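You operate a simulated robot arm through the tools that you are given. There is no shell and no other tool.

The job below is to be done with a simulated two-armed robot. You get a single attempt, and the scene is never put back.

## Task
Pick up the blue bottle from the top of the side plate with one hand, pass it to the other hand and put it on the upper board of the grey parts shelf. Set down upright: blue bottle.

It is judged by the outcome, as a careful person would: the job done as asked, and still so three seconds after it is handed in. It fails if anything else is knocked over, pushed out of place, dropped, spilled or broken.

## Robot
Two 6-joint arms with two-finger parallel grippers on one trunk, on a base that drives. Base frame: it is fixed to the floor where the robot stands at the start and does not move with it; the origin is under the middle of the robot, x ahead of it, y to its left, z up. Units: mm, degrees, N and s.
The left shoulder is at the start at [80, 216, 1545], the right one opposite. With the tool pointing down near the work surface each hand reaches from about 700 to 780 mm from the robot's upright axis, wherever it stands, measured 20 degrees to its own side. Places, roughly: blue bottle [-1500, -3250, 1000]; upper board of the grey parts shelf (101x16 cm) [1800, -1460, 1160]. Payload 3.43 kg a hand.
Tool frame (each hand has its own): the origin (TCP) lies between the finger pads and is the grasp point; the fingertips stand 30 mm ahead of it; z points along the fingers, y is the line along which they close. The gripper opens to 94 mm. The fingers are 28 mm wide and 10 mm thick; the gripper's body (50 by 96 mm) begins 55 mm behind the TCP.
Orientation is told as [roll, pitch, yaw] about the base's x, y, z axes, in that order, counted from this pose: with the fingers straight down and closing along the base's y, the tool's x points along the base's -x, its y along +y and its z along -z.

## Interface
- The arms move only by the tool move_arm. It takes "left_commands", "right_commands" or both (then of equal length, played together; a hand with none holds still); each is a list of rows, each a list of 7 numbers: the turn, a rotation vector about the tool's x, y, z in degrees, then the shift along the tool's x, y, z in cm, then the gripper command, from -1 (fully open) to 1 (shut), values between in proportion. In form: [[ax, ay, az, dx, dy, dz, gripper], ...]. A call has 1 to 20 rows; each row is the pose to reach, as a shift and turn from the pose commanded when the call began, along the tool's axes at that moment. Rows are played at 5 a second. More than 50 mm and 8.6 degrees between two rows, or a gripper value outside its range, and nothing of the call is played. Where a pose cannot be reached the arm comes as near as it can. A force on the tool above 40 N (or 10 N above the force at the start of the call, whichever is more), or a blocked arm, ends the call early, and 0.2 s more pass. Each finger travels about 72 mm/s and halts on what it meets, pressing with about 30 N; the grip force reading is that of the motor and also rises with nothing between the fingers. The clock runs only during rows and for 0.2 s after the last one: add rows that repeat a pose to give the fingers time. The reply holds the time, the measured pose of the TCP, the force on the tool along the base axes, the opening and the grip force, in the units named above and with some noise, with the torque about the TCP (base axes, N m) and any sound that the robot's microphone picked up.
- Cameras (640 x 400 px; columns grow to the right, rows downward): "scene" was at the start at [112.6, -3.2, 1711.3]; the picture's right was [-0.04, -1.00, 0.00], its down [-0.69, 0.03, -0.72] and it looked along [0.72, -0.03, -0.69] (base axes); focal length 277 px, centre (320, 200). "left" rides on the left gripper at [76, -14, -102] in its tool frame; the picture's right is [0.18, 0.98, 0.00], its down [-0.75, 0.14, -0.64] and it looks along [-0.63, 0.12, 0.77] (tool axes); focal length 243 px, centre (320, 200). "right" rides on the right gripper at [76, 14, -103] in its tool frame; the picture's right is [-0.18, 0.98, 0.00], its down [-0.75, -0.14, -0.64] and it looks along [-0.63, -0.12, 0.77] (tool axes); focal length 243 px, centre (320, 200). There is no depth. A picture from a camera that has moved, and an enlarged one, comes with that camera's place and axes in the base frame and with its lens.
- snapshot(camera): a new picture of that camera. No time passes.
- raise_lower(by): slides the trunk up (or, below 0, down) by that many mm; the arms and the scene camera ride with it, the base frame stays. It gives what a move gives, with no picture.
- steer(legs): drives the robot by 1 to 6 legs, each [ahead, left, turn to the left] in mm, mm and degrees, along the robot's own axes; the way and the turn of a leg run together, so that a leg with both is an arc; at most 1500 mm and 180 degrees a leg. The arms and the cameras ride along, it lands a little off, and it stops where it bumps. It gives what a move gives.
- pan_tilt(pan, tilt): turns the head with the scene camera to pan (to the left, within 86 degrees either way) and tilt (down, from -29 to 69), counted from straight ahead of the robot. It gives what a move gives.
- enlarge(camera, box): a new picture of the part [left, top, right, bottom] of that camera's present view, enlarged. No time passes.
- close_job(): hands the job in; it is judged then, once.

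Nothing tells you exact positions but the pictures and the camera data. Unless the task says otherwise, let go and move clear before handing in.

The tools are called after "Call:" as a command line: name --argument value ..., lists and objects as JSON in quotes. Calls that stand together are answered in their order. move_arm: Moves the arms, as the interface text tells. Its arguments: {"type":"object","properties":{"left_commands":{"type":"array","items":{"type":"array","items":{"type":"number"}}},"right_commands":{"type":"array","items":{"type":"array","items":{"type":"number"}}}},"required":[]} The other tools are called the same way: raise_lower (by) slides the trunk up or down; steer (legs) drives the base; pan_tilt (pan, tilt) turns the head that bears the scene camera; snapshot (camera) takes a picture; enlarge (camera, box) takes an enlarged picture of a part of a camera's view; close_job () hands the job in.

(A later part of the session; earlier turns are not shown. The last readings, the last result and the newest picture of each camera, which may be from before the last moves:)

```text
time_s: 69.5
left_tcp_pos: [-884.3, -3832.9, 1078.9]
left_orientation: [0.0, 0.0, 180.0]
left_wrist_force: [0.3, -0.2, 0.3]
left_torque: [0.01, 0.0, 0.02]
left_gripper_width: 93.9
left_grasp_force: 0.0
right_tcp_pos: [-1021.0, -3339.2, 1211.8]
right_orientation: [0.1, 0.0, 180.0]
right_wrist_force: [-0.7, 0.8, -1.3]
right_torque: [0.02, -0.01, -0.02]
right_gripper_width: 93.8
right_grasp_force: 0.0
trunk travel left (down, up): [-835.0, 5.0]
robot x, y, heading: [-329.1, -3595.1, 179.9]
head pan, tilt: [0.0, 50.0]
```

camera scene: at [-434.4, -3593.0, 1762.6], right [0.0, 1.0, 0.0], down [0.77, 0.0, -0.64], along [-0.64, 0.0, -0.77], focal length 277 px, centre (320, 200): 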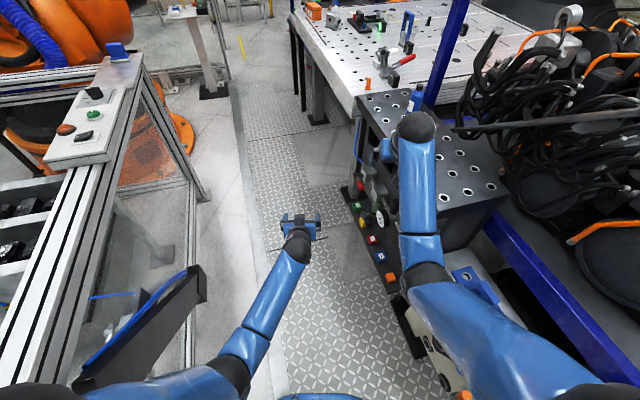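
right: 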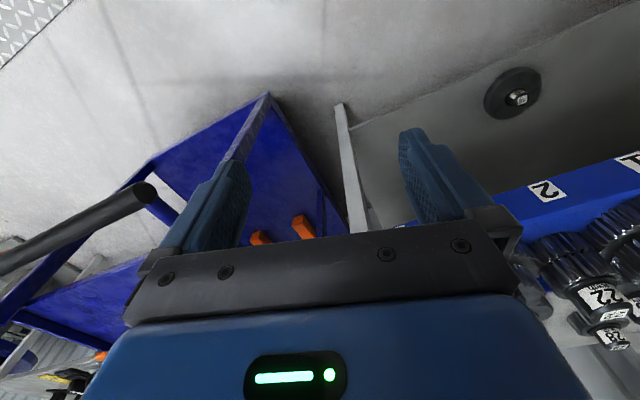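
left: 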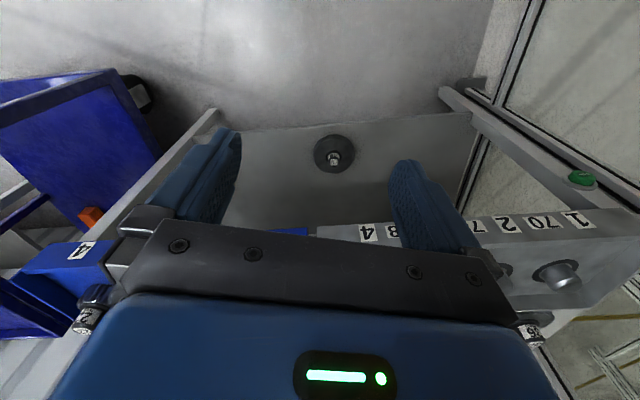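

Vertical hover at z≈1212 works too, clear above the bottle top (~1140). I drive into the corridor and turn right 30° while still well short of the bottle.

Call:
steer --legs '[[673, 207, 0], [0, 0, -30]]'

Call:
pan_tilt --pan -15 --tilt 45

Call:
snapshot --camera "scene"

Call:
snapshot --camera "right"

```text
time_s: 74.7
left_tcp_pos: [-1591.7, -3741.4, 1079.4]
left_orientation: [0.1, 0.1, 150.7]
left_wrist_force: [0.2, -1.0, -0.1]
left_torque: [0.0, -0.01, -0.01]
left_gripper_width: 94.0
left_grasp_force: 0.1
right_tcp_pos: [-1469.9, -3242.3, 1211.7]
right_orientation: [-0.1, 0.0, 150.8]
right_wrist_force: [-0.2, 0.7, -0.5]
right_torque: [0.03, 0.01, -0.01]
right_gripper_width: 93.9
right_grasp_force: 0.1
trunk travel left (down, up): [-835.0, 5.0]
robot x, y, heading: [-986.0, -3803.9, 150.8]
head pan, tilt: [0.0, 50.0]
```

```text
time_s: 75.5
left_tcp_pos: [-1591.4, -3740.4, 1079.9]
left_orientation: [0.0, 0.0, 150.7]
left_wrist_force: [0.5, 0.2, 0.4]
left_torque: [-0.04, 0.01, -0.02]
left_gripper_width: 94.2
left_grasp_force: 0.0
right_tcp_pos: [-1469.5, -3242.5, 1210.9]
right_orientation: [0.0, -0.2, 150.7]
right_wrist_force: [-0.3, 0.5, 0.7]
right_torque: [0.01, 0.02, 0.0]
right_gripper_width: 93.9
right_grasp_force: 0.0
trunk travel left (down, up): [-835.0, 5.0]
robot x, y, heading: [-987.0, -3802.8, 150.8]
head pan, tilt: [-15.0, 45.0]
```

```text
taken
camera scene: at [-1072.7, -3731.2, 1769.4], right [0.7, 0.72, 0.0], down [0.51, -0.49, -0.71], along [-0.51, 0.49, -0.71], focal length 277 px, centre (320, 200)
```

scene: 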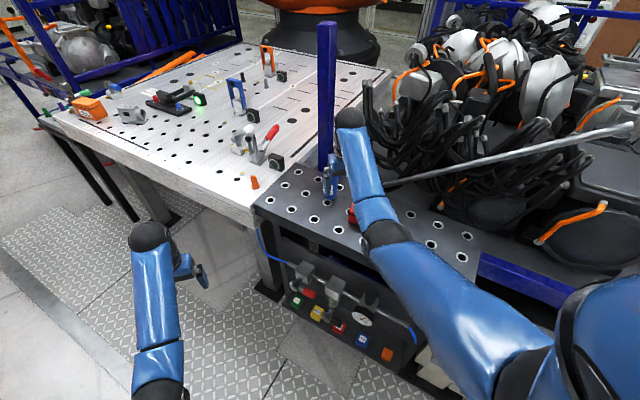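

```text
taken
camera right: at [-1409.2, -3292.7, 1312.9], right [-0.64, -0.77, 0.0], down [-0.59, 0.49, 0.64], along [-0.49, 0.41, -0.77], focal length 243 px, centre (320, 200)
```

right: 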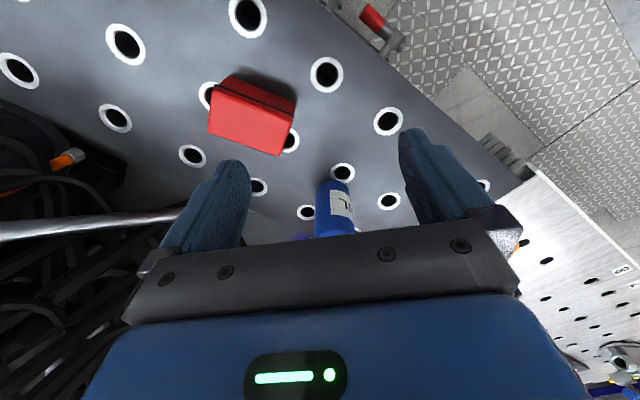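

The bottle sits right ahead of the right gripper; estimates agree on about [-1630,-3144]. I creep forward part of the way and look again.

Call:
steer --legs '[[110, -5, 0]]'

Call:
snapshot --camera "right"

Call:
enlarge --camera "scene" --box '[240, 60, 440, 260]'

Call:
snapshot --camera "left"

```text
time_s: 76.7
left_tcp_pos: [-1677.0, -3686.0, 1083.3]
left_orientation: [0.0, -0.5, 150.5]
left_wrist_force: [0.6, -0.7, -0.1]
left_torque: [0.06, 0.06, -0.02]
left_gripper_width: 93.9
left_grasp_force: 0.0
right_tcp_pos: [-1553.6, -3188.9, 1216.6]
right_orientation: [-0.1, -0.6, 150.6]
right_wrist_force: [-0.1, 0.2, 0.4]
right_torque: [0.06, 0.02, 0.01]
right_gripper_width: 94.1
right_grasp_force: 0.0
trunk travel left (down, up): [-835.0, 5.0]
robot x, y, heading: [-1085.5, -3743.7, 150.6]
head pan, tilt: [-15.0, 45.0]
```

```text
taken
camera right: at [-1492.4, -3239.2, 1318.4], right [-0.64, -0.77, 0.0], down [-0.58, 0.49, 0.65], along [-0.5, 0.42, -0.76], focal length 243 px, centre (320, 200)
```

right: 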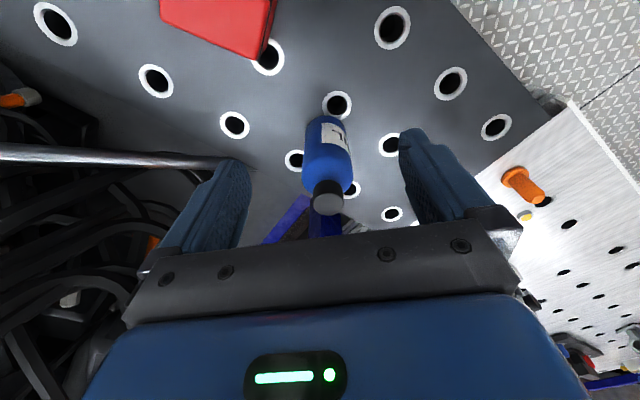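

```text
2.00 times, centred on (340, 160) of scene
camera zoom: at [-1153.4, -3680.3, 1770.6], right [0.7, 0.71, 0.0], down [0.5, -0.49, -0.71], along [-0.51, 0.5, -0.7], focal length 554 px, centre (280, 280)
```

zoom: 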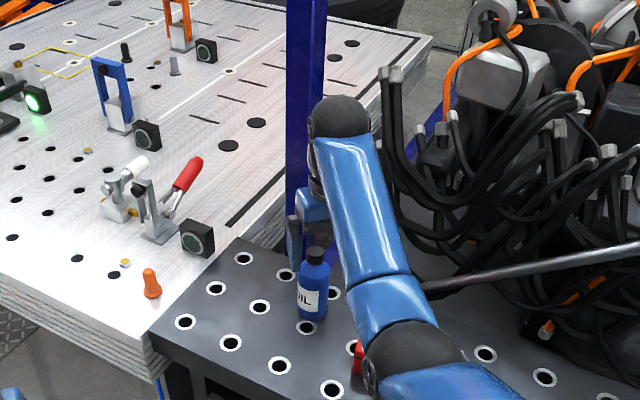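

```text
taken
camera left: at [-1602.3, -3711.8, 1184.2], right [-0.32, -0.95, 0.0], down [-0.72, 0.24, 0.65], along [-0.61, 0.21, -0.76], focal length 243 px, centre (320, 200)
```

left: 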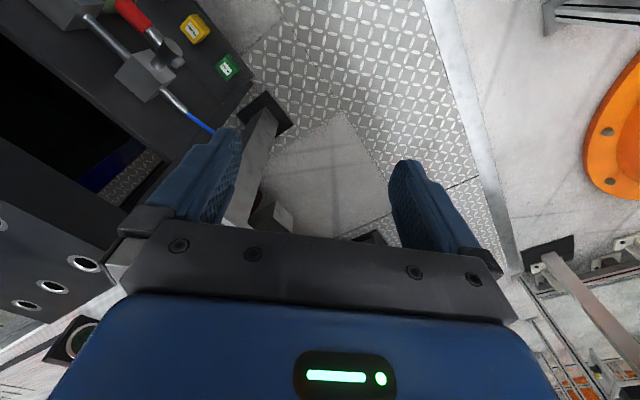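

All views agree on the bottle at about [-1620,-3142], base z≈990, top z≈1140. I drive the last ~75 mm with the open gripper above it.

Call:
steer --legs '[[75, -8, 0]]'

Call:
snapshot --camera "right"

Call:
enlarge --camera "scene" --box '[240, 60, 440, 260]'

```text
time_s: 77.7
left_tcp_pos: [-1738.5, -3643.1, 1084.1]
left_orientation: [-0.1, -0.3, 150.6]
left_wrist_force: [0.9, -0.4, 0.6]
left_torque: [0.04, 0.05, 0.0]
left_gripper_width: 94.1
left_grasp_force: 0.1
right_tcp_pos: [-1612.8, -3145.9, 1216.8]
right_orientation: [-0.1, -0.5, 150.6]
right_wrist_force: [0.3, 0.3, 0.6]
right_torque: [0.09, 0.06, -0.02]
right_gripper_width: 94.0
right_grasp_force: 0.0
trunk travel left (down, up): [-835.0, 5.0]
robot x, y, heading: [-1140.3, -3702.0, 150.8]
head pan, tilt: [-15.0, 45.0]
```

```text
taken
camera right: at [-1552.5, -3196.9, 1318.5], right [-0.64, -0.77, 0.0], down [-0.58, 0.49, 0.65], along [-0.5, 0.42, -0.76], focal length 243 px, centre (320, 200)
```

right: 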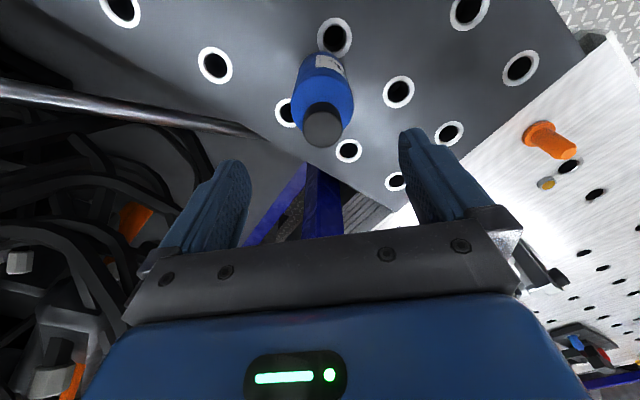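

```text
2.00 times, centred on (340, 160) of scene
camera zoom: at [-1214.1, -3638.4, 1770.5], right [0.7, 0.71, 0.0], down [0.5, -0.49, -0.71], along [-0.51, 0.5, -0.7], focal length 554 px, centre (280, 280)
```

zoom: 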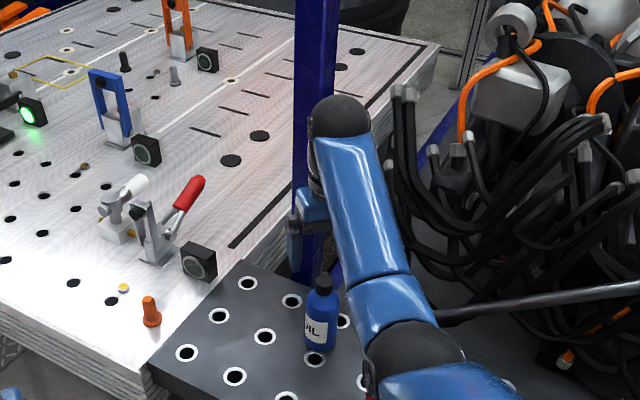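

The gripper is centred over the cap (computed axis projection matches the cap in the hand camera). I narrow the opening a bit and descend in two steps.

Call:
move_arm --right_commands '[[0, 0, 0, 0, 0, 2, -0.7], [0, 0, 0, 0, 0, 4, -0.7], [0, 0, 0, 0, 0, 6, -0.7], [0, 0, 0, 0, 0, 7, -0.7], [0, 0, 0, 0, 0, 7, -0.7]]'

Call:
snapshot --camera "right"

Call:
enlarge --camera "scene" --box '[240, 60, 440, 260]'

```text
time_s: 78.9
left_tcp_pos: [-1744.1, -3636.1, 1078.7]
left_orientation: [0.0, 0.1, 150.6]
left_wrist_force: [0.4, 0.4, 0.1]
left_torque: [0.0, 0.02, 0.0]
left_gripper_width: 93.9
left_grasp_force: 0.0
right_tcp_pos: [-1621.3, -3139.1, 1141.5]
right_orientation: [0.1, -0.1, 150.6]
right_wrist_force: [0.3, 0.0, -0.2]
right_torque: [-0.01, -0.01, -0.01]
right_gripper_width: 80.1
right_grasp_force: 0.0
trunk travel left (down, up): [-835.0, 5.0]
robot x, y, heading: [-1141.9, -3699.5, 150.5]
head pan, tilt: [-15.0, 45.0]
```

```text
taken
camera right: at [-1561.2, -3189.8, 1243.0], right [-0.64, -0.77, 0.0], down [-0.59, 0.49, 0.64], along [-0.49, 0.41, -0.77], focal length 243 px, centre (320, 200)
```

right: 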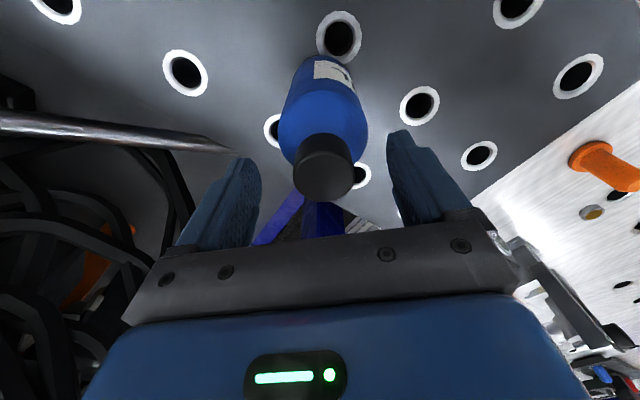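

```text
2.00 times, centred on (340, 160) of scene
camera zoom: at [-1226.0, -3629.6, 1769.4], right [0.7, 0.71, 0.0], down [0.51, -0.5, -0.71], along [-0.5, 0.49, -0.71], focal length 554 px, centre (280, 280)
```

zoom: 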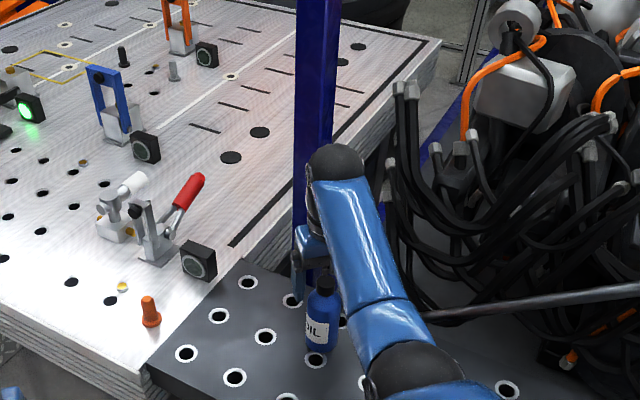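

Centred laterally; bottle axis is about 5 mm nearer to me than the TCP. I correct that, descend to grasp height and close.

Call:
move_arm --right_commands '[[0, 0, 0, 0.4, 0, 0, -0.7], [0, 0, 0, 0.4, 0, 1.5, -0.7], [0, 0, 0, 0.4, 0, 3, -0.7], [0, 0, 0, 0.4, 0, 4.3, -0.7], [0, 0, 0, 0.4, 0, 4.3, -0.7]]'

Call:
snapshot --camera "right"

Call:
enlarge --camera "scene" --box '[280, 140, 400, 240]'

```text
time_s: 80.1
left_tcp_pos: [-1742.8, -3638.4, 1078.3]
left_orientation: [0.0, 0.0, 150.6]
left_wrist_force: [0.0, 0.6, -0.6]
left_torque: [-0.01, -0.01, 0.0]
left_gripper_width: 94.2
left_grasp_force: 0.1
right_tcp_pos: [-1617.1, -3141.6, 1098.6]
right_orientation: [0.0, -0.1, 150.6]
right_wrist_force: [-0.5, 0.2, 0.4]
right_torque: [0.0, -0.01, 0.02]
right_gripper_width: 79.9
right_grasp_force: 0.1
trunk travel left (down, up): [-835.0, 5.0]
robot x, y, heading: [-1138.8, -3702.1, 150.7]
head pan, tilt: [-15.0, 45.0]
```

```text
taken
camera right: at [-1557.0, -3192.0, 1200.2], right [-0.64, -0.77, 0.0], down [-0.59, 0.49, 0.64], along [-0.49, 0.41, -0.77], focal length 243 px, centre (320, 200)
```

right: 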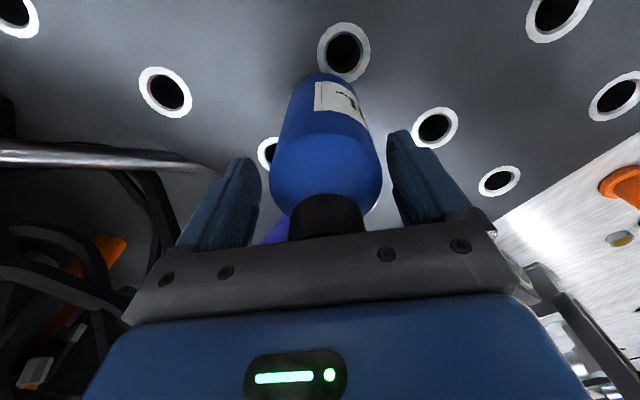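

```text
4.00 times, centred on (340, 190) of scene
camera zoom: at [-1225.3, -3630.1, 1769.4], right [0.7, 0.71, 0.0], down [0.51, -0.5, -0.71], along [-0.5, 0.49, -0.71], focal length 1108 px, centre (240, 240)
```

zoom: 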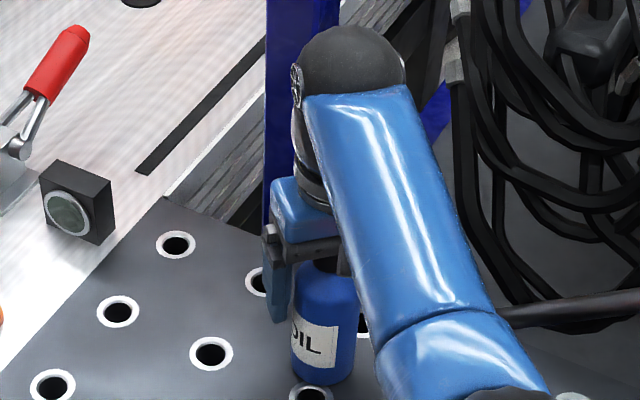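

Call:
move_arm --right_commands '[[0, 0, 0, 0, 0, 0, -0.4], [0, 0, 0, 0, 0, 0, -0.25], [0, 0, 0, 0, 0, 0, 0], [0, 0, 0, 0, 0, 0, 1], [0, 0, 0, 0, 0, 0, 1], [0, 0, 0, 0, 0, 0, 1]]'

Call:
snapshot --camera "right"

```text
time_s: 81.5
left_tcp_pos: [-1743.9, -3639.1, 1080.6]
left_orientation: [0.0, 0.1, 150.5]
left_wrist_force: [0.0, -0.7, 0.5]
left_torque: [-0.04, -0.01, 0.01]
left_gripper_width: 93.9
left_grasp_force: 0.0
right_tcp_pos: [-1616.6, -3142.3, 1098.2]
right_orientation: [0.0, 0.0, 150.6]
right_wrist_force: [-0.2, 0.1, -0.4]
right_torque: [0.0, -0.01, 0.01]
right_gripper_width: 56.6
right_grasp_force: 29.8
trunk travel left (down, up): [-835.0, 5.0]
robot x, y, heading: [-1141.3, -3702.6, 150.9]
head pan, tilt: [-15.0, 45.0]
```

```text
taken
camera right: at [-1556.8, -3192.2, 1200.6], right [-0.64, -0.77, 0.0], down [-0.59, 0.49, 0.64], along [-0.49, 0.41, -0.77], focal length 243 px, centre (320, 200)
```

right: 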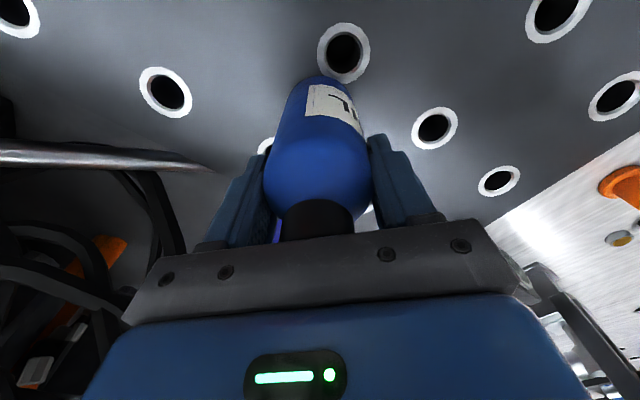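

The bottle is gripped (width 56.6 mm, 30 N). I lift it straight up.

Call:
move_arm --right_commands '[[0, 0, 0, 0, 0, -1, 1], [0, 0, 0, 0, 0, -2.5, 1], [0, 0, 0, 0, 0, -4.5, 1], [0, 0, 0, 0, 0, -6.5, 1], [0, 0, 0, 0, 0, -8.5, 1], [0, 0, 0, 0, 0, -10.5, 1], [0, 0, 0, 0, 0, -11, 1]]'

Call:
snapshot --camera "right"

Call:
snapshot --camera "scene"

```text
time_s: 83.1
left_tcp_pos: [-1743.8, -3638.0, 1078.9]
left_orientation: [0.0, 0.1, 150.6]
left_wrist_force: [0.5, 0.3, 1.2]
left_torque: [0.02, -0.02, 0.03]
left_gripper_width: 94.1
left_grasp_force: 0.0
right_tcp_pos: [-1619.5, -3141.7, 1207.4]
right_orientation: [0.0, 0.0, 150.6]
right_wrist_force: [-1.1, 0.2, -2.3]
right_torque: [0.02, 0.01, 0.0]
right_gripper_width: 56.3
right_grasp_force: 29.7
trunk travel left (down, up): [-835.0, 5.0]
robot x, y, heading: [-1141.6, -3699.7, 150.3]
head pan, tilt: [-15.0, 45.0]
```

```text
taken
camera right: at [-1559.1, -3191.9, 1309.6], right [-0.64, -0.77, 0.0], down [-0.59, 0.49, 0.64], along [-0.49, 0.41, -0.77], focal length 243 px, centre (320, 200)
```

right: 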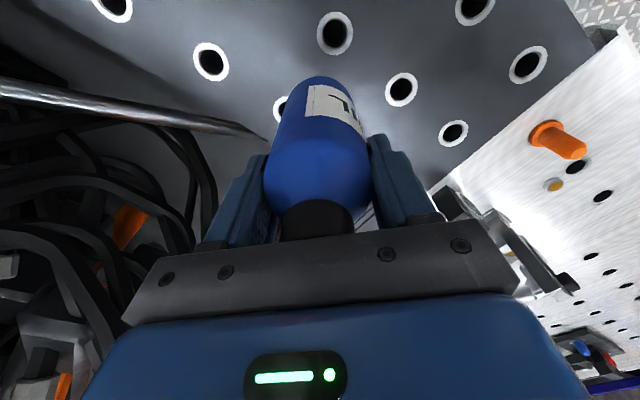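

```text
taken
camera scene: at [-1225.5, -3629.8, 1769.4], right [0.7, 0.71, 0.0], down [0.51, -0.5, -0.71], along [-0.5, 0.49, -0.71], focal length 277 px, centre (320, 200)
```

scene: 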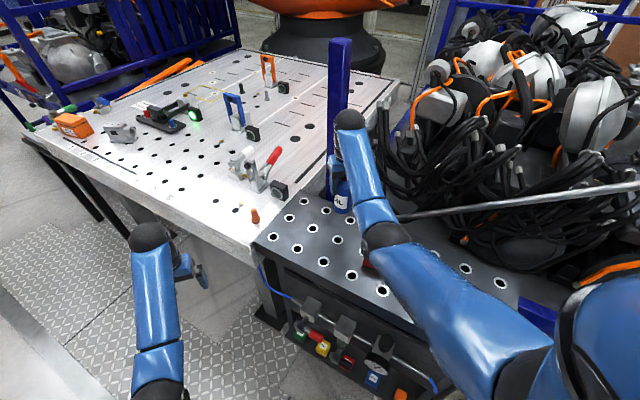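

Lifted cleanly (about 0.23 kg), base ~110 mm above the plate. I back out along the same way to the open area.

Call:
steer --legs '[[-190, 0, 0], [0, 0, 29.5]]'

Call:
steer --legs '[[-640, -190, 0]]'

Call:
pan_tilt --pan 0 --tilt 50

Call:
snapshot --camera "scene"

```text
time_s: 86.2
left_tcp_pos: [-1532.2, -4035.3, 1078.5]
left_orientation: [0.0, 0.1, 179.9]
left_wrist_force: [0.0, -0.3, -0.6]
left_torque: [-0.01, 0.01, 0.03]
left_gripper_width: 93.9
left_grasp_force: 0.2
right_tcp_pos: [-1666.0, -3539.5, 1207.8]
right_orientation: [0.1, 0.0, 180.0]
right_wrist_force: [0.1, -0.4, -2.9]
right_torque: [-0.02, -0.02, -0.03]
right_gripper_width: 56.3
right_grasp_force: 30.0
trunk travel left (down, up): [-835.0, 5.0]
robot x, y, heading: [-974.8, -3791.4, 179.9]
head pan, tilt: [-15.0, 45.0]
```

```text
time_s: 89.8
left_tcp_pos: [-900.2, -3845.9, 1078.1]
left_orientation: [0.1, 0.1, 179.6]
left_wrist_force: [-0.3, -0.3, 0.7]
left_torque: [0.0, -0.01, -0.03]
left_gripper_width: 94.2
left_grasp_force: 0.0
right_tcp_pos: [-1034.2, -3352.2, 1207.0]
right_orientation: [0.1, 0.0, 179.5]
right_wrist_force: [-0.1, 0.1, -3.2]
right_torque: [0.0, 0.06, -0.02]
right_gripper_width: 56.3
right_grasp_force: 29.9
trunk travel left (down, up): [-835.0, 5.0]
robot x, y, heading: [-340.4, -3606.4, 179.9]
head pan, tilt: [-15.0, 45.0]
```

```text
time_s: 90.6
left_tcp_pos: [-899.9, -3845.7, 1080.2]
left_orientation: [-0.1, 0.1, 179.6]
left_wrist_force: [-0.6, -0.2, -0.3]
left_torque: [0.03, 0.01, 0.0]
left_gripper_width: 94.2
left_grasp_force: 0.1
right_tcp_pos: [-1031.9, -3350.8, 1207.4]
right_orientation: [0.0, 0.0, 179.4]
right_wrist_force: [0.4, 0.3, -3.7]
right_torque: [0.02, 0.0, 0.0]
right_gripper_width: 55.9
right_grasp_force: 29.8
trunk travel left (down, up): [-835.0, 5.0]
robot x, y, heading: [-341.5, -3611.1, 179.7]
head pan, tilt: [0.0, 50.0]
```

```text
taken
camera scene: at [-449.1, -3608.6, 1762.4], right [0.01, 1.0, 0.0], down [0.77, -0.01, -0.64], along [-0.64, 0.01, -0.77], focal length 277 px, centre (320, 200)
```

scene: 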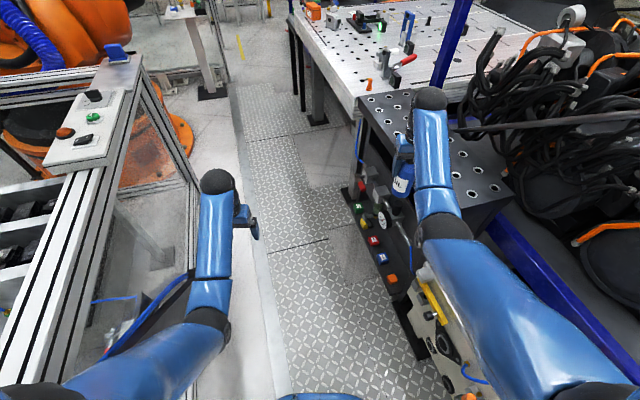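

The bottle hangs upright in the right hand; I now set up the handover: right hand moves toward the middle, holding the bottle by its upper body from above.

Call:
move_arm --right_commands '[[0, 0, 0, -0.1, 2, 0.8, 1], [0, 0, 0, -0.2, 4, 1.6, 1], [0, 0, 0, -0.3, 6, 2.4, 1], [0, 0, 0, -0.4, 8, 3.2, 1], [0, 0, 0, -0.5, 10, 4, 1], [0, 0, 0, -0.6, 12, 4.8, 1], [0, 0, 0, -0.7, 14, 5.6, 1], [0, 0, 0, -0.8, 16, 6.4, 1], [0, 0, 0, -0.9, 18.5, 7, 1], [0, 0, 0, -1, 21, 7.7, 1], [0, 0, 0, -1, 21, 7.7, 1]]'

Call:
snapshot --camera "scene"

```text
time_s: 93.0
left_tcp_pos: [-900.0, -3846.4, 1078.4]
left_orientation: [0.1, 0.1, 179.5]
left_wrist_force: [-0.3, 0.7, 0.0]
left_torque: [0.01, 0.01, 0.02]
left_gripper_width: 93.8
left_grasp_force: 0.0
right_tcp_pos: [-1042.2, -3562.5, 1130.1]
right_orientation: [0.0, 0.0, 179.5]
right_wrist_force: [-0.1, 0.4, -4.3]
right_torque: [-0.02, 0.03, -0.02]
right_gripper_width: 55.9
right_grasp_force: 30.0
trunk travel left (down, up): [-835.0, 5.0]
robot x, y, heading: [-338.2, -3609.2, 179.5]
head pan, tilt: [0.0, 50.0]
```

```text
taken
camera scene: at [-448.4, -3608.7, 1762.5], right [0.01, 1.0, 0.0], down [0.77, -0.01, -0.64], along [-0.64, 0.0, -0.77], focal length 277 px, centre (320, 200)
```

scene: 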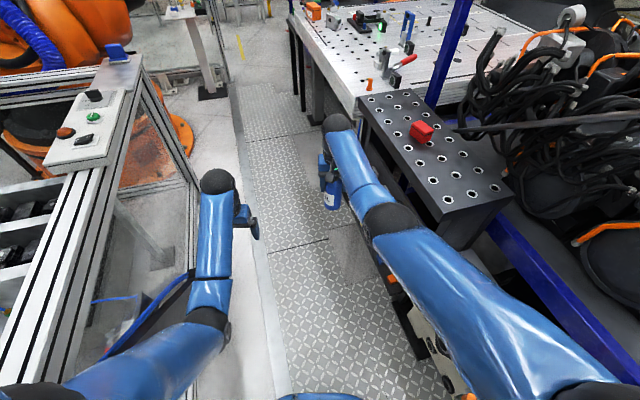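

Call:
enlarge --camera "scene" --box '[280, 110, 400, 230]'

Call:
snapshot --camera "right"

Call:
snapshot --camera "left"

```text
3.33 times, centred on (340, 170) of scene
camera zoom: at [-448.4, -3608.7, 1762.5], right [0.01, 1.0, 0.0], down [0.77, -0.01, -0.64], along [-0.64, 0.0, -0.77], focal length 923 px, centre (253, 300)
```

zoom: 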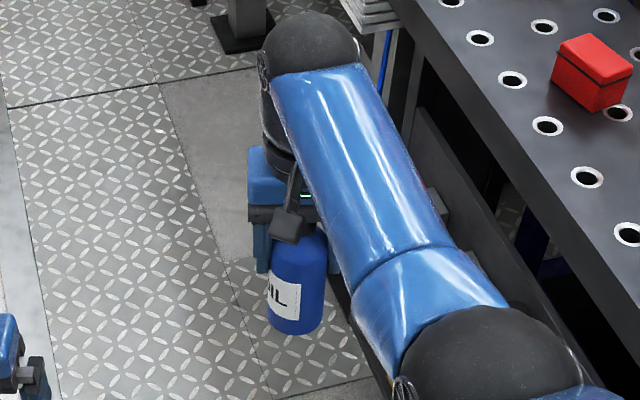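

```text
taken
camera right: at [-965.7, -3577.0, 1232.0], right [-0.19, -0.98, 0.0], down [-0.75, 0.15, 0.64], along [-0.63, 0.12, -0.77], focal length 243 px, centre (320, 200)
```

right: 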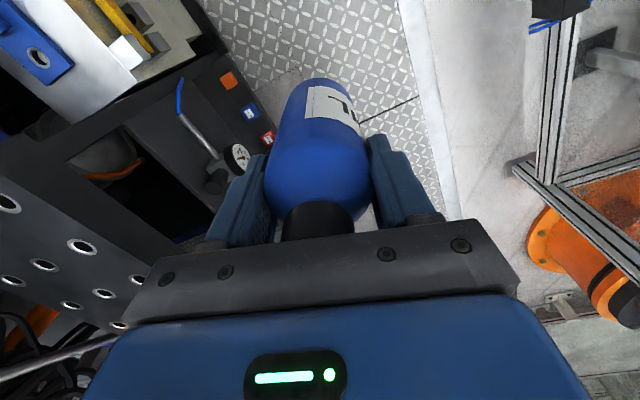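

```text
taken
camera left: at [-822.6, -3833.0, 1179.9], right [0.18, -0.98, 0.0], down [-0.76, -0.14, 0.64], along [-0.63, -0.11, -0.77], focal length 243 px, centre (320, 200)
```

left: 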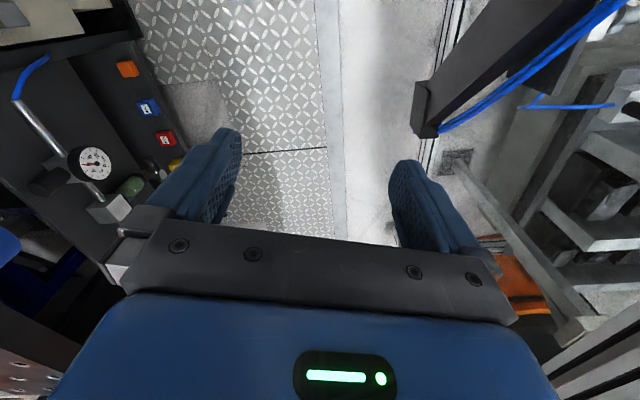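

The bottle base reads ~105 mm below the right TCP. The left hand now tilts to 65° and moves behind the bottle, about 120 mm short of it.

Call:
move_arm --left_commands '[[0, -5, 0, -0.2, -2, -0.3, -1], [0, -10, 0, -0.5, -4, -0.6, -1], [0, -15, 0, -0.7, -6, -0.9, -1], [0, -20, 0, -1, -8, -1.2, -1], [0, -25, 0, -1.2, -10, -1.5, -1], [0, -30, 0, -1.5, -12, -1.8, -1], [0, -35, 0, -1.7, -14, -2.1, -1], [0, -40, 0, -2, -16, -2.4, -1], [0, -45, 0, -2.2, -18, -2.7, -1], [0, -50, 0, -2.5, -20, -3, -1], [0, -55, 0, -2.7, -22, -3.3, -1], [0, -60, 0, -3, -24, -3.6, -1], [0, -65, 0, -3.2, -26, -3.9, -1], [0, -65, 0, -3.2, -28.3, -3.9, -1], [0, -65, 0, -3.2, -28.3, -3.9, -1]]'

Call:
snapshot --camera "left"

Call:
enlarge --camera "scene" --box '[260, 110, 420, 250]'

```text
time_s: 96.2
left_tcp_pos: [-928.7, -3562.6, 1116.9]
left_orientation: [0.1, -64.9, 179.5]
left_wrist_force: [-0.9, 0.4, -0.3]
left_torque: [-0.01, 0.01, 0.0]
left_gripper_width: 93.9
left_grasp_force: 0.1
right_tcp_pos: [-1041.5, -3560.2, 1130.3]
right_orientation: [0.0, -0.1, 179.5]
right_wrist_force: [-0.4, -0.5, -2.5]
right_torque: [0.02, 0.03, 0.0]
right_gripper_width: 55.7
right_grasp_force: 29.8
trunk travel left (down, up): [-835.0, 5.0]
robot x, y, heading: [-343.5, -3607.8, 179.9]
head pan, tilt: [0.0, 50.0]
```

```text
taken
camera left: at [-802.5, -3550.4, 1090.0], right [0.07, -0.98, -0.17], down [0.26, -0.14, 0.95], along [-0.96, -0.11, 0.25], focal length 243 px, centre (320, 200)
```

left: 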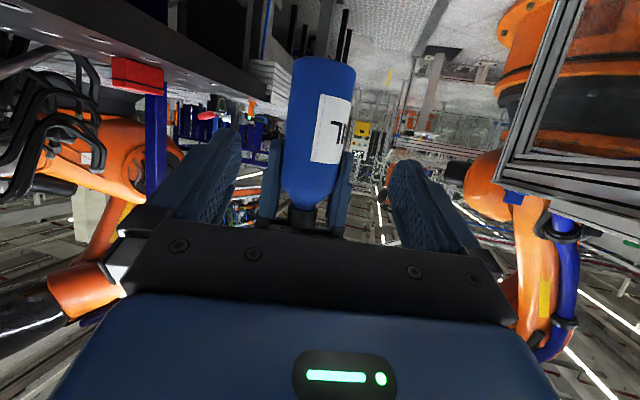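

```text
2.86 times, centred on (340, 180) of scene
camera zoom: at [-448.5, -3608.6, 1762.5], right [0.01, 1.0, 0.0], down [0.77, -0.01, -0.64], along [-0.64, 0.0, -0.77], focal length 791 px, centre (263, 257)
```

zoom: 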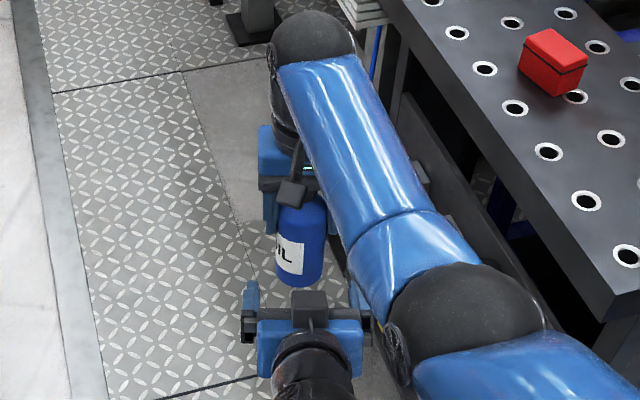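

Call:
snapshot --camera "right"

Call:
enlarge --camera "scene" --box '[330, 170, 400, 240]'

```text
taken
camera right: at [-965.7, -3576.7, 1231.9], right [-0.19, -0.98, 0.0], down [-0.75, 0.15, 0.64], along [-0.63, 0.12, -0.77], focal length 243 px, centre (320, 200)
```

right: 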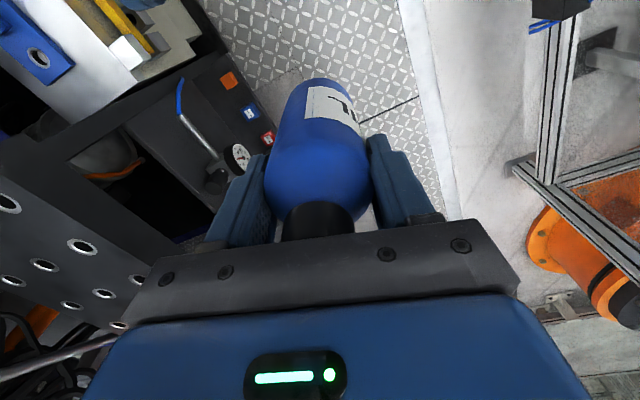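

```text
5.71 times, centred on (365, 205) of scene
camera zoom: at [-448.5, -3608.6, 1762.5], right [0.01, 1.0, 0.0], down [0.77, -0.01, -0.64], along [-0.64, 0.0, -0.77], focal length 1583 px, centre (63, 171)
```

zoom: 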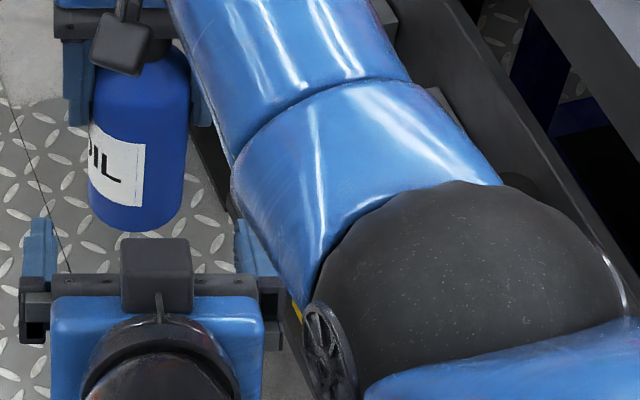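

The left gripper is aligned right behind the bottle. I slide it forward along its own axis around the lower body.

Call:
move_arm --left_commands '[[0, 0, 0, 0, 0, 2, -1], [0, 0, 0, 0, 0, 4, -1], [0, 0, 0, 0, 0, 6, -1], [0, 0, 0, 0, 0, 7.5, -1], [0, 0, 0, 0, 0, 7.5, -1]]'

Call:
snapshot --camera "left"

Call:
enlarge --camera "scene" --box '[290, 120, 410, 240]'

Call:
snapshot --camera "right"

```text
time_s: 97.4
left_tcp_pos: [-997.3, -3562.7, 1086.4]
left_orientation: [-0.1, -64.9, 179.5]
left_wrist_force: [0.0, 0.5, 0.4]
left_torque: [0.0, -0.03, -0.01]
left_gripper_width: 94.2
left_grasp_force: 0.1
right_tcp_pos: [-1042.5, -3561.1, 1130.8]
right_orientation: [-0.1, -0.1, 179.5]
right_wrist_force: [0.4, 0.7, -2.6]
right_torque: [0.01, 0.0, 0.01]
right_gripper_width: 56.1
right_grasp_force: 29.9
trunk travel left (down, up): [-835.0, 5.0]
robot x, y, heading: [-338.1, -3608.6, 179.7]
head pan, tilt: [0.0, 50.0]
```

```text
taken
camera left: at [-871.9, -3550.0, 1058.6], right [0.07, -0.98, -0.17], down [0.26, -0.14, 0.95], along [-0.96, -0.11, 0.25], focal length 243 px, centre (320, 200)
```

left: 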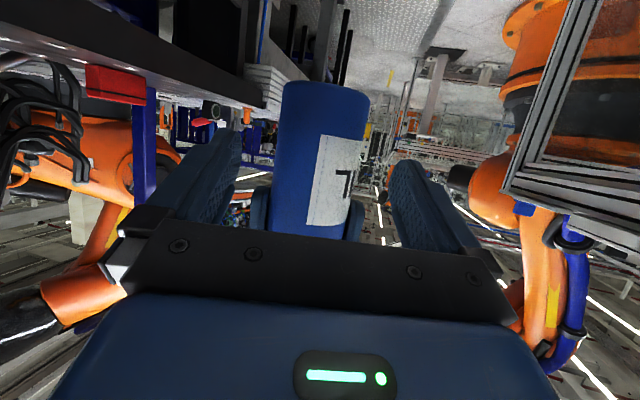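

```text
3.33 times, centred on (350, 180) of scene
camera zoom: at [-448.5, -3608.5, 1762.5], right [0.01, 1.0, 0.0], down [0.77, -0.01, -0.64], along [-0.64, 0.0, -0.77], focal length 923 px, centre (220, 267)
```

zoom: 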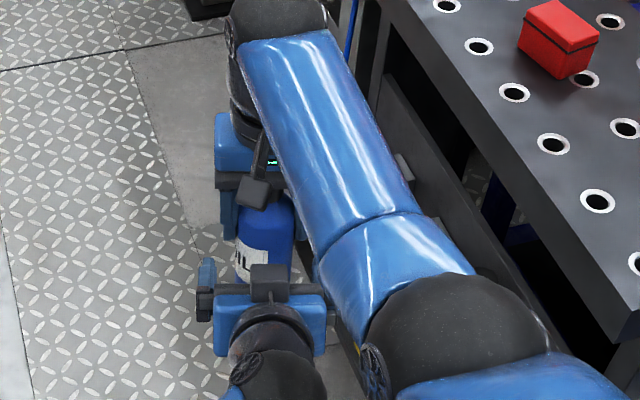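

```text
taken
camera right: at [-965.7, -3576.7, 1231.9], right [-0.19, -0.98, 0.0], down [-0.75, 0.15, 0.64], along [-0.63, 0.12, -0.77], focal length 243 px, centre (320, 200)
```

right: 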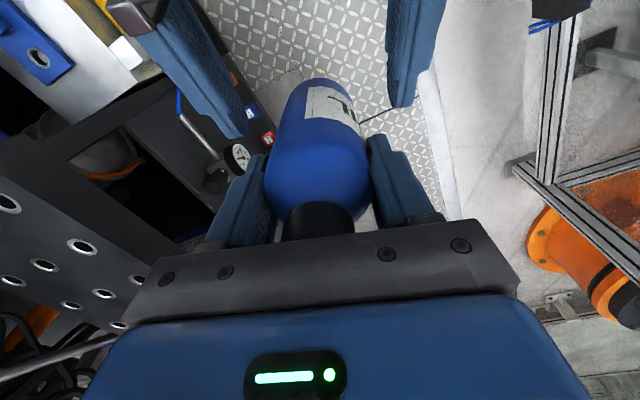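

Call:
move_arm --left_commands '[[0, 0, 0, 0, 0, 1.5, -1], [0, 0, 0, 0, 0, 2.8, -1], [0, 0, 0, 0, 0, 3.9, -1], [0, 0, 0, 0, 0, 3.9, -1]]'

Call:
snapshot --camera "left"

Call:
snapshot --camera "right"

Call:
enlarge --camera "scene" --box '[290, 120, 410, 240]'

```text
time_s: 98.4
left_tcp_pos: [-1033.2, -3561.1, 1070.0]
left_orientation: [0.0, -65.0, 179.4]
left_wrist_force: [0.0, -0.4, 0.2]
left_torque: [0.01, -0.02, 0.01]
left_gripper_width: 93.8
left_grasp_force: 0.1
right_tcp_pos: [-1043.1, -3562.5, 1130.7]
right_orientation: [0.0, -0.1, 179.5]
right_wrist_force: [-0.3, -0.5, -4.5]
right_torque: [-0.02, -0.02, 0.01]
right_gripper_width: 55.9
right_grasp_force: 30.0
trunk travel left (down, up): [-835.0, 5.0]
robot x, y, heading: [-339.8, -3607.8, 179.6]
head pan, tilt: [0.0, 50.0]
```

```text
taken
camera left: at [-906.9, -3549.1, 1042.8], right [0.07, -0.98, -0.17], down [0.26, -0.14, 0.95], along [-0.96, -0.11, 0.25], focal length 243 px, centre (320, 200)
```

left: 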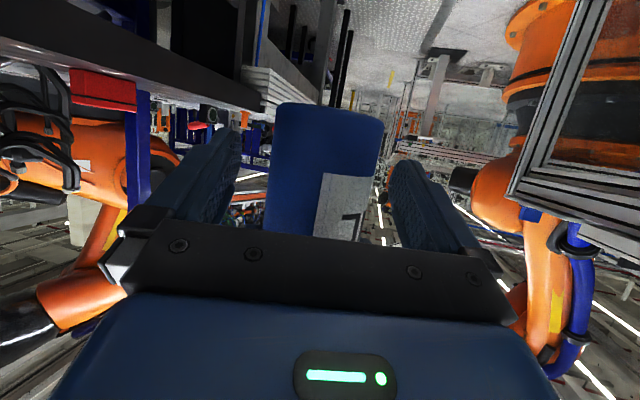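

```text
taken
camera right: at [-965.4, -3576.9, 1232.1], right [-0.19, -0.98, 0.0], down [-0.75, 0.15, 0.64], along [-0.63, 0.12, -0.77], focal length 243 px, centre (320, 200)
```

right: 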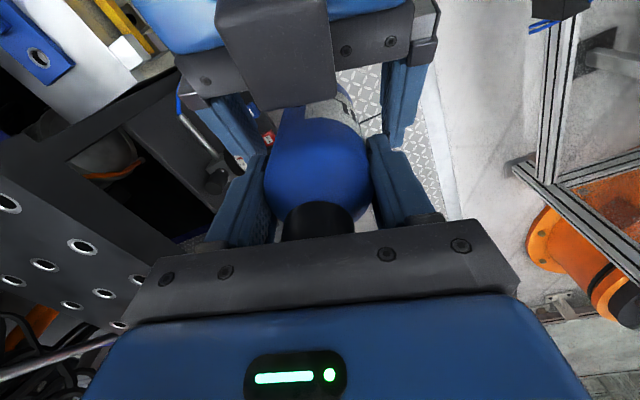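

```text
3.33 times, centred on (350, 180) of scene
camera zoom: at [-448.1, -3608.8, 1762.5], right [0.01, 1.0, 0.0], down [0.77, -0.01, -0.64], along [-0.64, 0.0, -0.77], focal length 923 px, centre (220, 267)
```

zoom: 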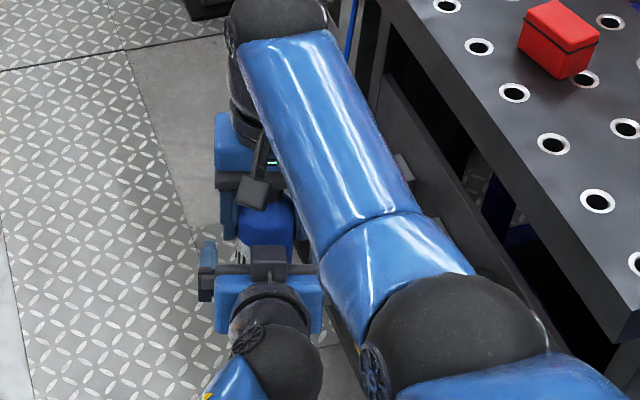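

The left fingers straddle the lower body, below the right fingers. I close the left gripper.

Call:
move_arm --left_commands '[[0, 0, 0, 0, 0, 0, -0.6], [0, 0, 0, 0, 0, 0, -0.35], [0, 0, 0, 0, 0, 0, -0.2], [0, 0, 0, 0, 0, 0, 0], [0, 0, 0, 0, 0, 0, 1], [0, 0, 0, 0, 0, 0, 1], [0, 0, 0, 0, 0, 0, 1]]'

Call:
snapshot --camera "left"

Call:
snapshot --camera "right"

```text
time_s: 100.0
left_tcp_pos: [-1033.4, -3561.7, 1069.5]
left_orientation: [0.0, -64.9, 179.6]
left_wrist_force: [-2.3, 2.4, 0.1]
left_torque: [-0.08, -0.04, 0.16]
left_gripper_width: 59.4
left_grasp_force: 30.6
right_tcp_pos: [-1042.3, -3562.6, 1130.7]
right_orientation: [-0.1, 0.1, 179.5]
right_wrist_force: [1.3, -1.2, -3.1]
right_torque: [-0.03, -0.08, -0.18]
right_gripper_width: 55.8
right_grasp_force: 29.8
trunk travel left (down, up): [-835.0, 5.0]
robot x, y, heading: [-338.6, -3612.1, 179.6]
head pan, tilt: [0.0, 50.0]
```

```text
taken
camera left: at [-907.0, -3549.0, 1042.7], right [0.07, -0.98, -0.17], down [0.26, -0.14, 0.95], along [-0.96, -0.11, 0.25], focal length 243 px, centre (320, 200)
```

left: 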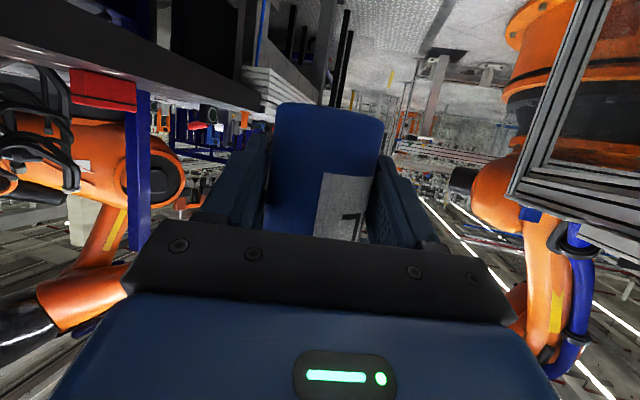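

```text
taken
camera right: at [-965.6, -3576.9, 1231.9], right [-0.19, -0.98, 0.0], down [-0.75, 0.15, 0.64], along [-0.63, 0.12, -0.77], focal length 243 px, centre (320, 200)
```

right: 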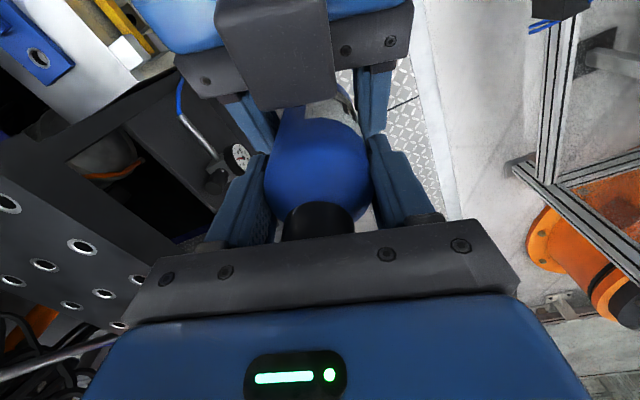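

Both hands hold it. Now the right hand opens and rises straight off the top.

Call:
move_arm --right_commands '[[0, 0, 0, 0, 0, 0, 0], [0, 0, 0, 0, 0, 0, -0.4], [0, 0, 0, 0, 0, 0, -0.7], [0, 0, 0, 0, 0, 0, -0.7]]'

Call:
snapshot --camera "right"

Call:
snapshot --camera "left"

```text
time_s: 101.0
left_tcp_pos: [-1032.6, -3562.1, 1070.0]
left_orientation: [0.2, -64.9, 179.5]
left_wrist_force: [0.0, 0.5, 0.5]
left_torque: [-0.03, -0.01, 0.01]
left_gripper_width: 59.2
left_grasp_force: 29.5
right_tcp_pos: [-1042.4, -3562.0, 1130.1]
right_orientation: [0.1, 0.1, 179.5]
right_wrist_force: [-0.6, -0.4, 0.4]
right_torque: [0.0, -0.03, 0.04]
right_gripper_width: 79.8
right_grasp_force: 0.1
trunk travel left (down, up): [-835.0, 5.0]
robot x, y, heading: [-341.9, -3607.1, 179.6]
head pan, tilt: [0.0, 50.0]
```

```text
taken
camera right: at [-965.7, -3576.8, 1232.0], right [-0.19, -0.98, 0.0], down [-0.75, 0.15, 0.64], along [-0.63, 0.12, -0.77], focal length 243 px, centre (320, 200)
```

right: 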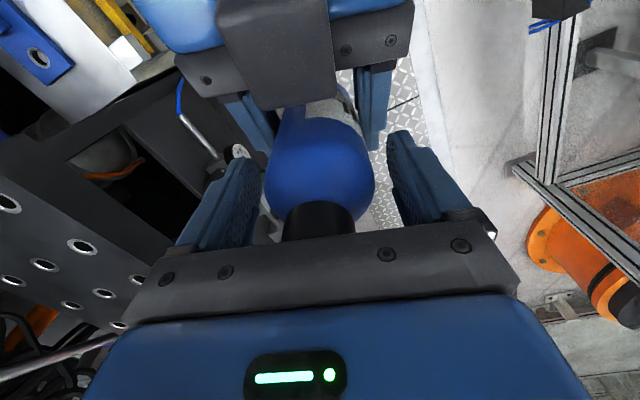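

```text
taken
camera left: at [-906.9, -3549.1, 1042.6], right [0.07, -0.98, -0.17], down [0.26, -0.14, 0.95], along [-0.96, -0.11, 0.25], focal length 243 px, centre (320, 200)
```

left: 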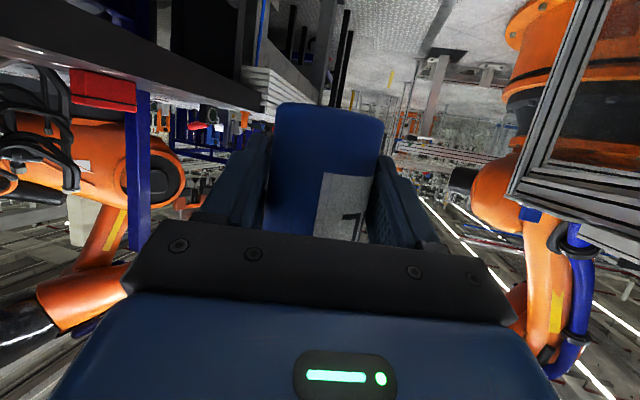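

Call:
move_arm --right_commands '[[0, 0, 0, 0, 0, -1, -0.7], [0, 0, 0, 0, 0, -2.5, -0.7], [0, 0, 0, 0, 0, -4.5, -0.7], [0, 0, 0, 0, 0, -6.5, -0.7], [0, 0, 0, 0, 0, -8.5, -0.7], [0, 0, 0, 0, 0, -10, -0.7], [0, 0, 0, 0, 0, -10, -0.7]]'

Call:
snapshot --camera "right"

Call:
snapshot --camera "left"

```text
time_s: 102.6
left_tcp_pos: [-1032.2, -3562.3, 1069.8]
left_orientation: [0.0, -64.9, 179.5]
left_wrist_force: [0.6, -0.1, -0.2]
left_torque: [-0.02, -0.01, -0.04]
left_gripper_width: 58.9
left_grasp_force: 30.2
right_tcp_pos: [-1042.0, -3561.4, 1231.1]
right_orientation: [0.0, -0.1, 179.5]
right_wrist_force: [0.9, 0.7, 0.1]
right_torque: [0.01, 0.01, -0.02]
right_gripper_width: 80.1
right_grasp_force: 0.0
trunk travel left (down, up): [-835.0, 5.0]
robot x, y, heading: [-341.7, -3610.7, 179.5]
head pan, tilt: [0.0, 50.0]
```

```text
taken
camera right: at [-965.5, -3576.4, 1331.9], right [-0.19, -0.98, 0.0], down [-0.75, 0.15, 0.64], along [-0.63, 0.12, -0.77], focal length 243 px, centre (320, 200)
```

right: 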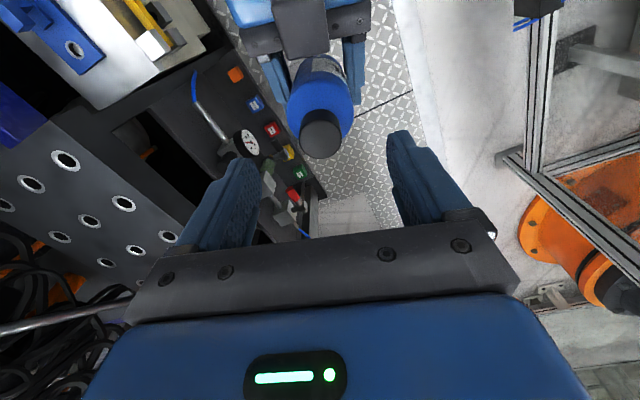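

```text
taken
camera left: at [-906.9, -3549.0, 1042.6], right [0.07, -0.98, -0.17], down [0.26, -0.14, 0.95], along [-0.96, -0.11, 0.25], focal length 243 px, centre (320, 200)
```

left: 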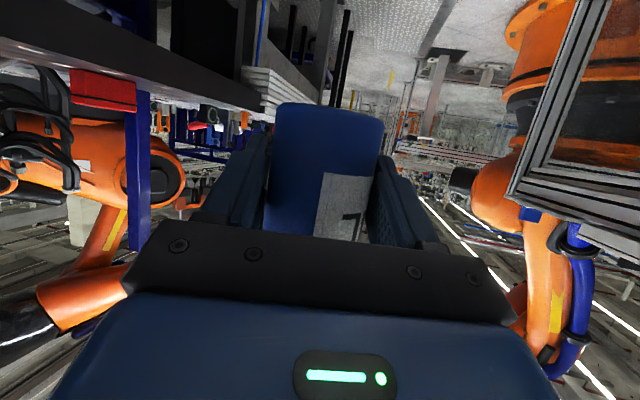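

The left hand alone holds the bottle steady. I move the right hand aside to the right.

Call:
move_arm --right_commands '[[0, 0, 0, 0, -3, -0.3, -0.7], [0, 0, 0, 0, -6, -0.3, -0.7], [0, 0, 0, 0, -9, -0.3, -0.7], [0, 0, 0, 0, -12, -0.3, -0.7], [0, 0, 0, 0, -15, -0.3, -0.7], [0, 0, 0, 0.5, -18, 0, -0.7], [0, 0, 0, 1, -21, 0, -0.7], [0, 0, 0, 1, -22, 0, -0.7]]'

Call:
snapshot --camera "scene"

```text
time_s: 104.4
left_tcp_pos: [-1032.2, -3561.3, 1069.4]
left_orientation: [0.1, -64.9, 179.5]
left_wrist_force: [0.6, 0.5, 0.1]
left_torque: [0.0, -0.03, 0.0]
left_gripper_width: 59.1
left_grasp_force: 29.8
right_tcp_pos: [-1039.7, -3340.1, 1225.2]
right_orientation: [-0.1, -0.1, 179.6]
right_wrist_force: [-0.7, -0.6, -0.4]
right_torque: [-0.01, 0.01, -0.01]
right_gripper_width: 79.9
right_grasp_force: 0.1
right hand out of reach, approached as far as the arm can: row 5, 6, 7, 8
trunk travel left (down, up): [-835.0, 5.0]
robot x, y, heading: [-340.4, -3608.4, 179.9]
head pan, tilt: [0.0, 50.0]
```

```text
taken
camera scene: at [-448.4, -3608.1, 1762.5], right [0.01, 1.0, 0.0], down [0.77, -0.01, -0.64], along [-0.64, 0.0, -0.77], focal length 277 px, centre (320, 200)
```

scene: 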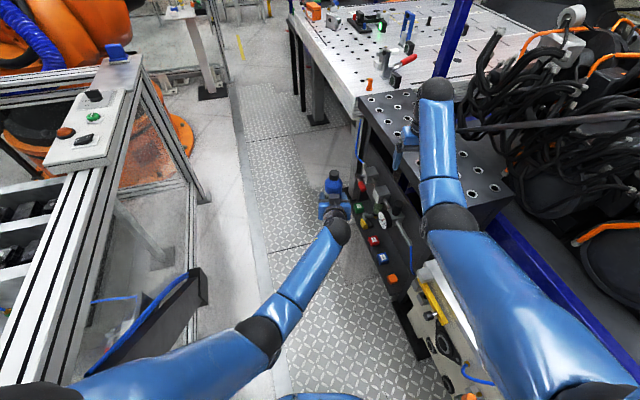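

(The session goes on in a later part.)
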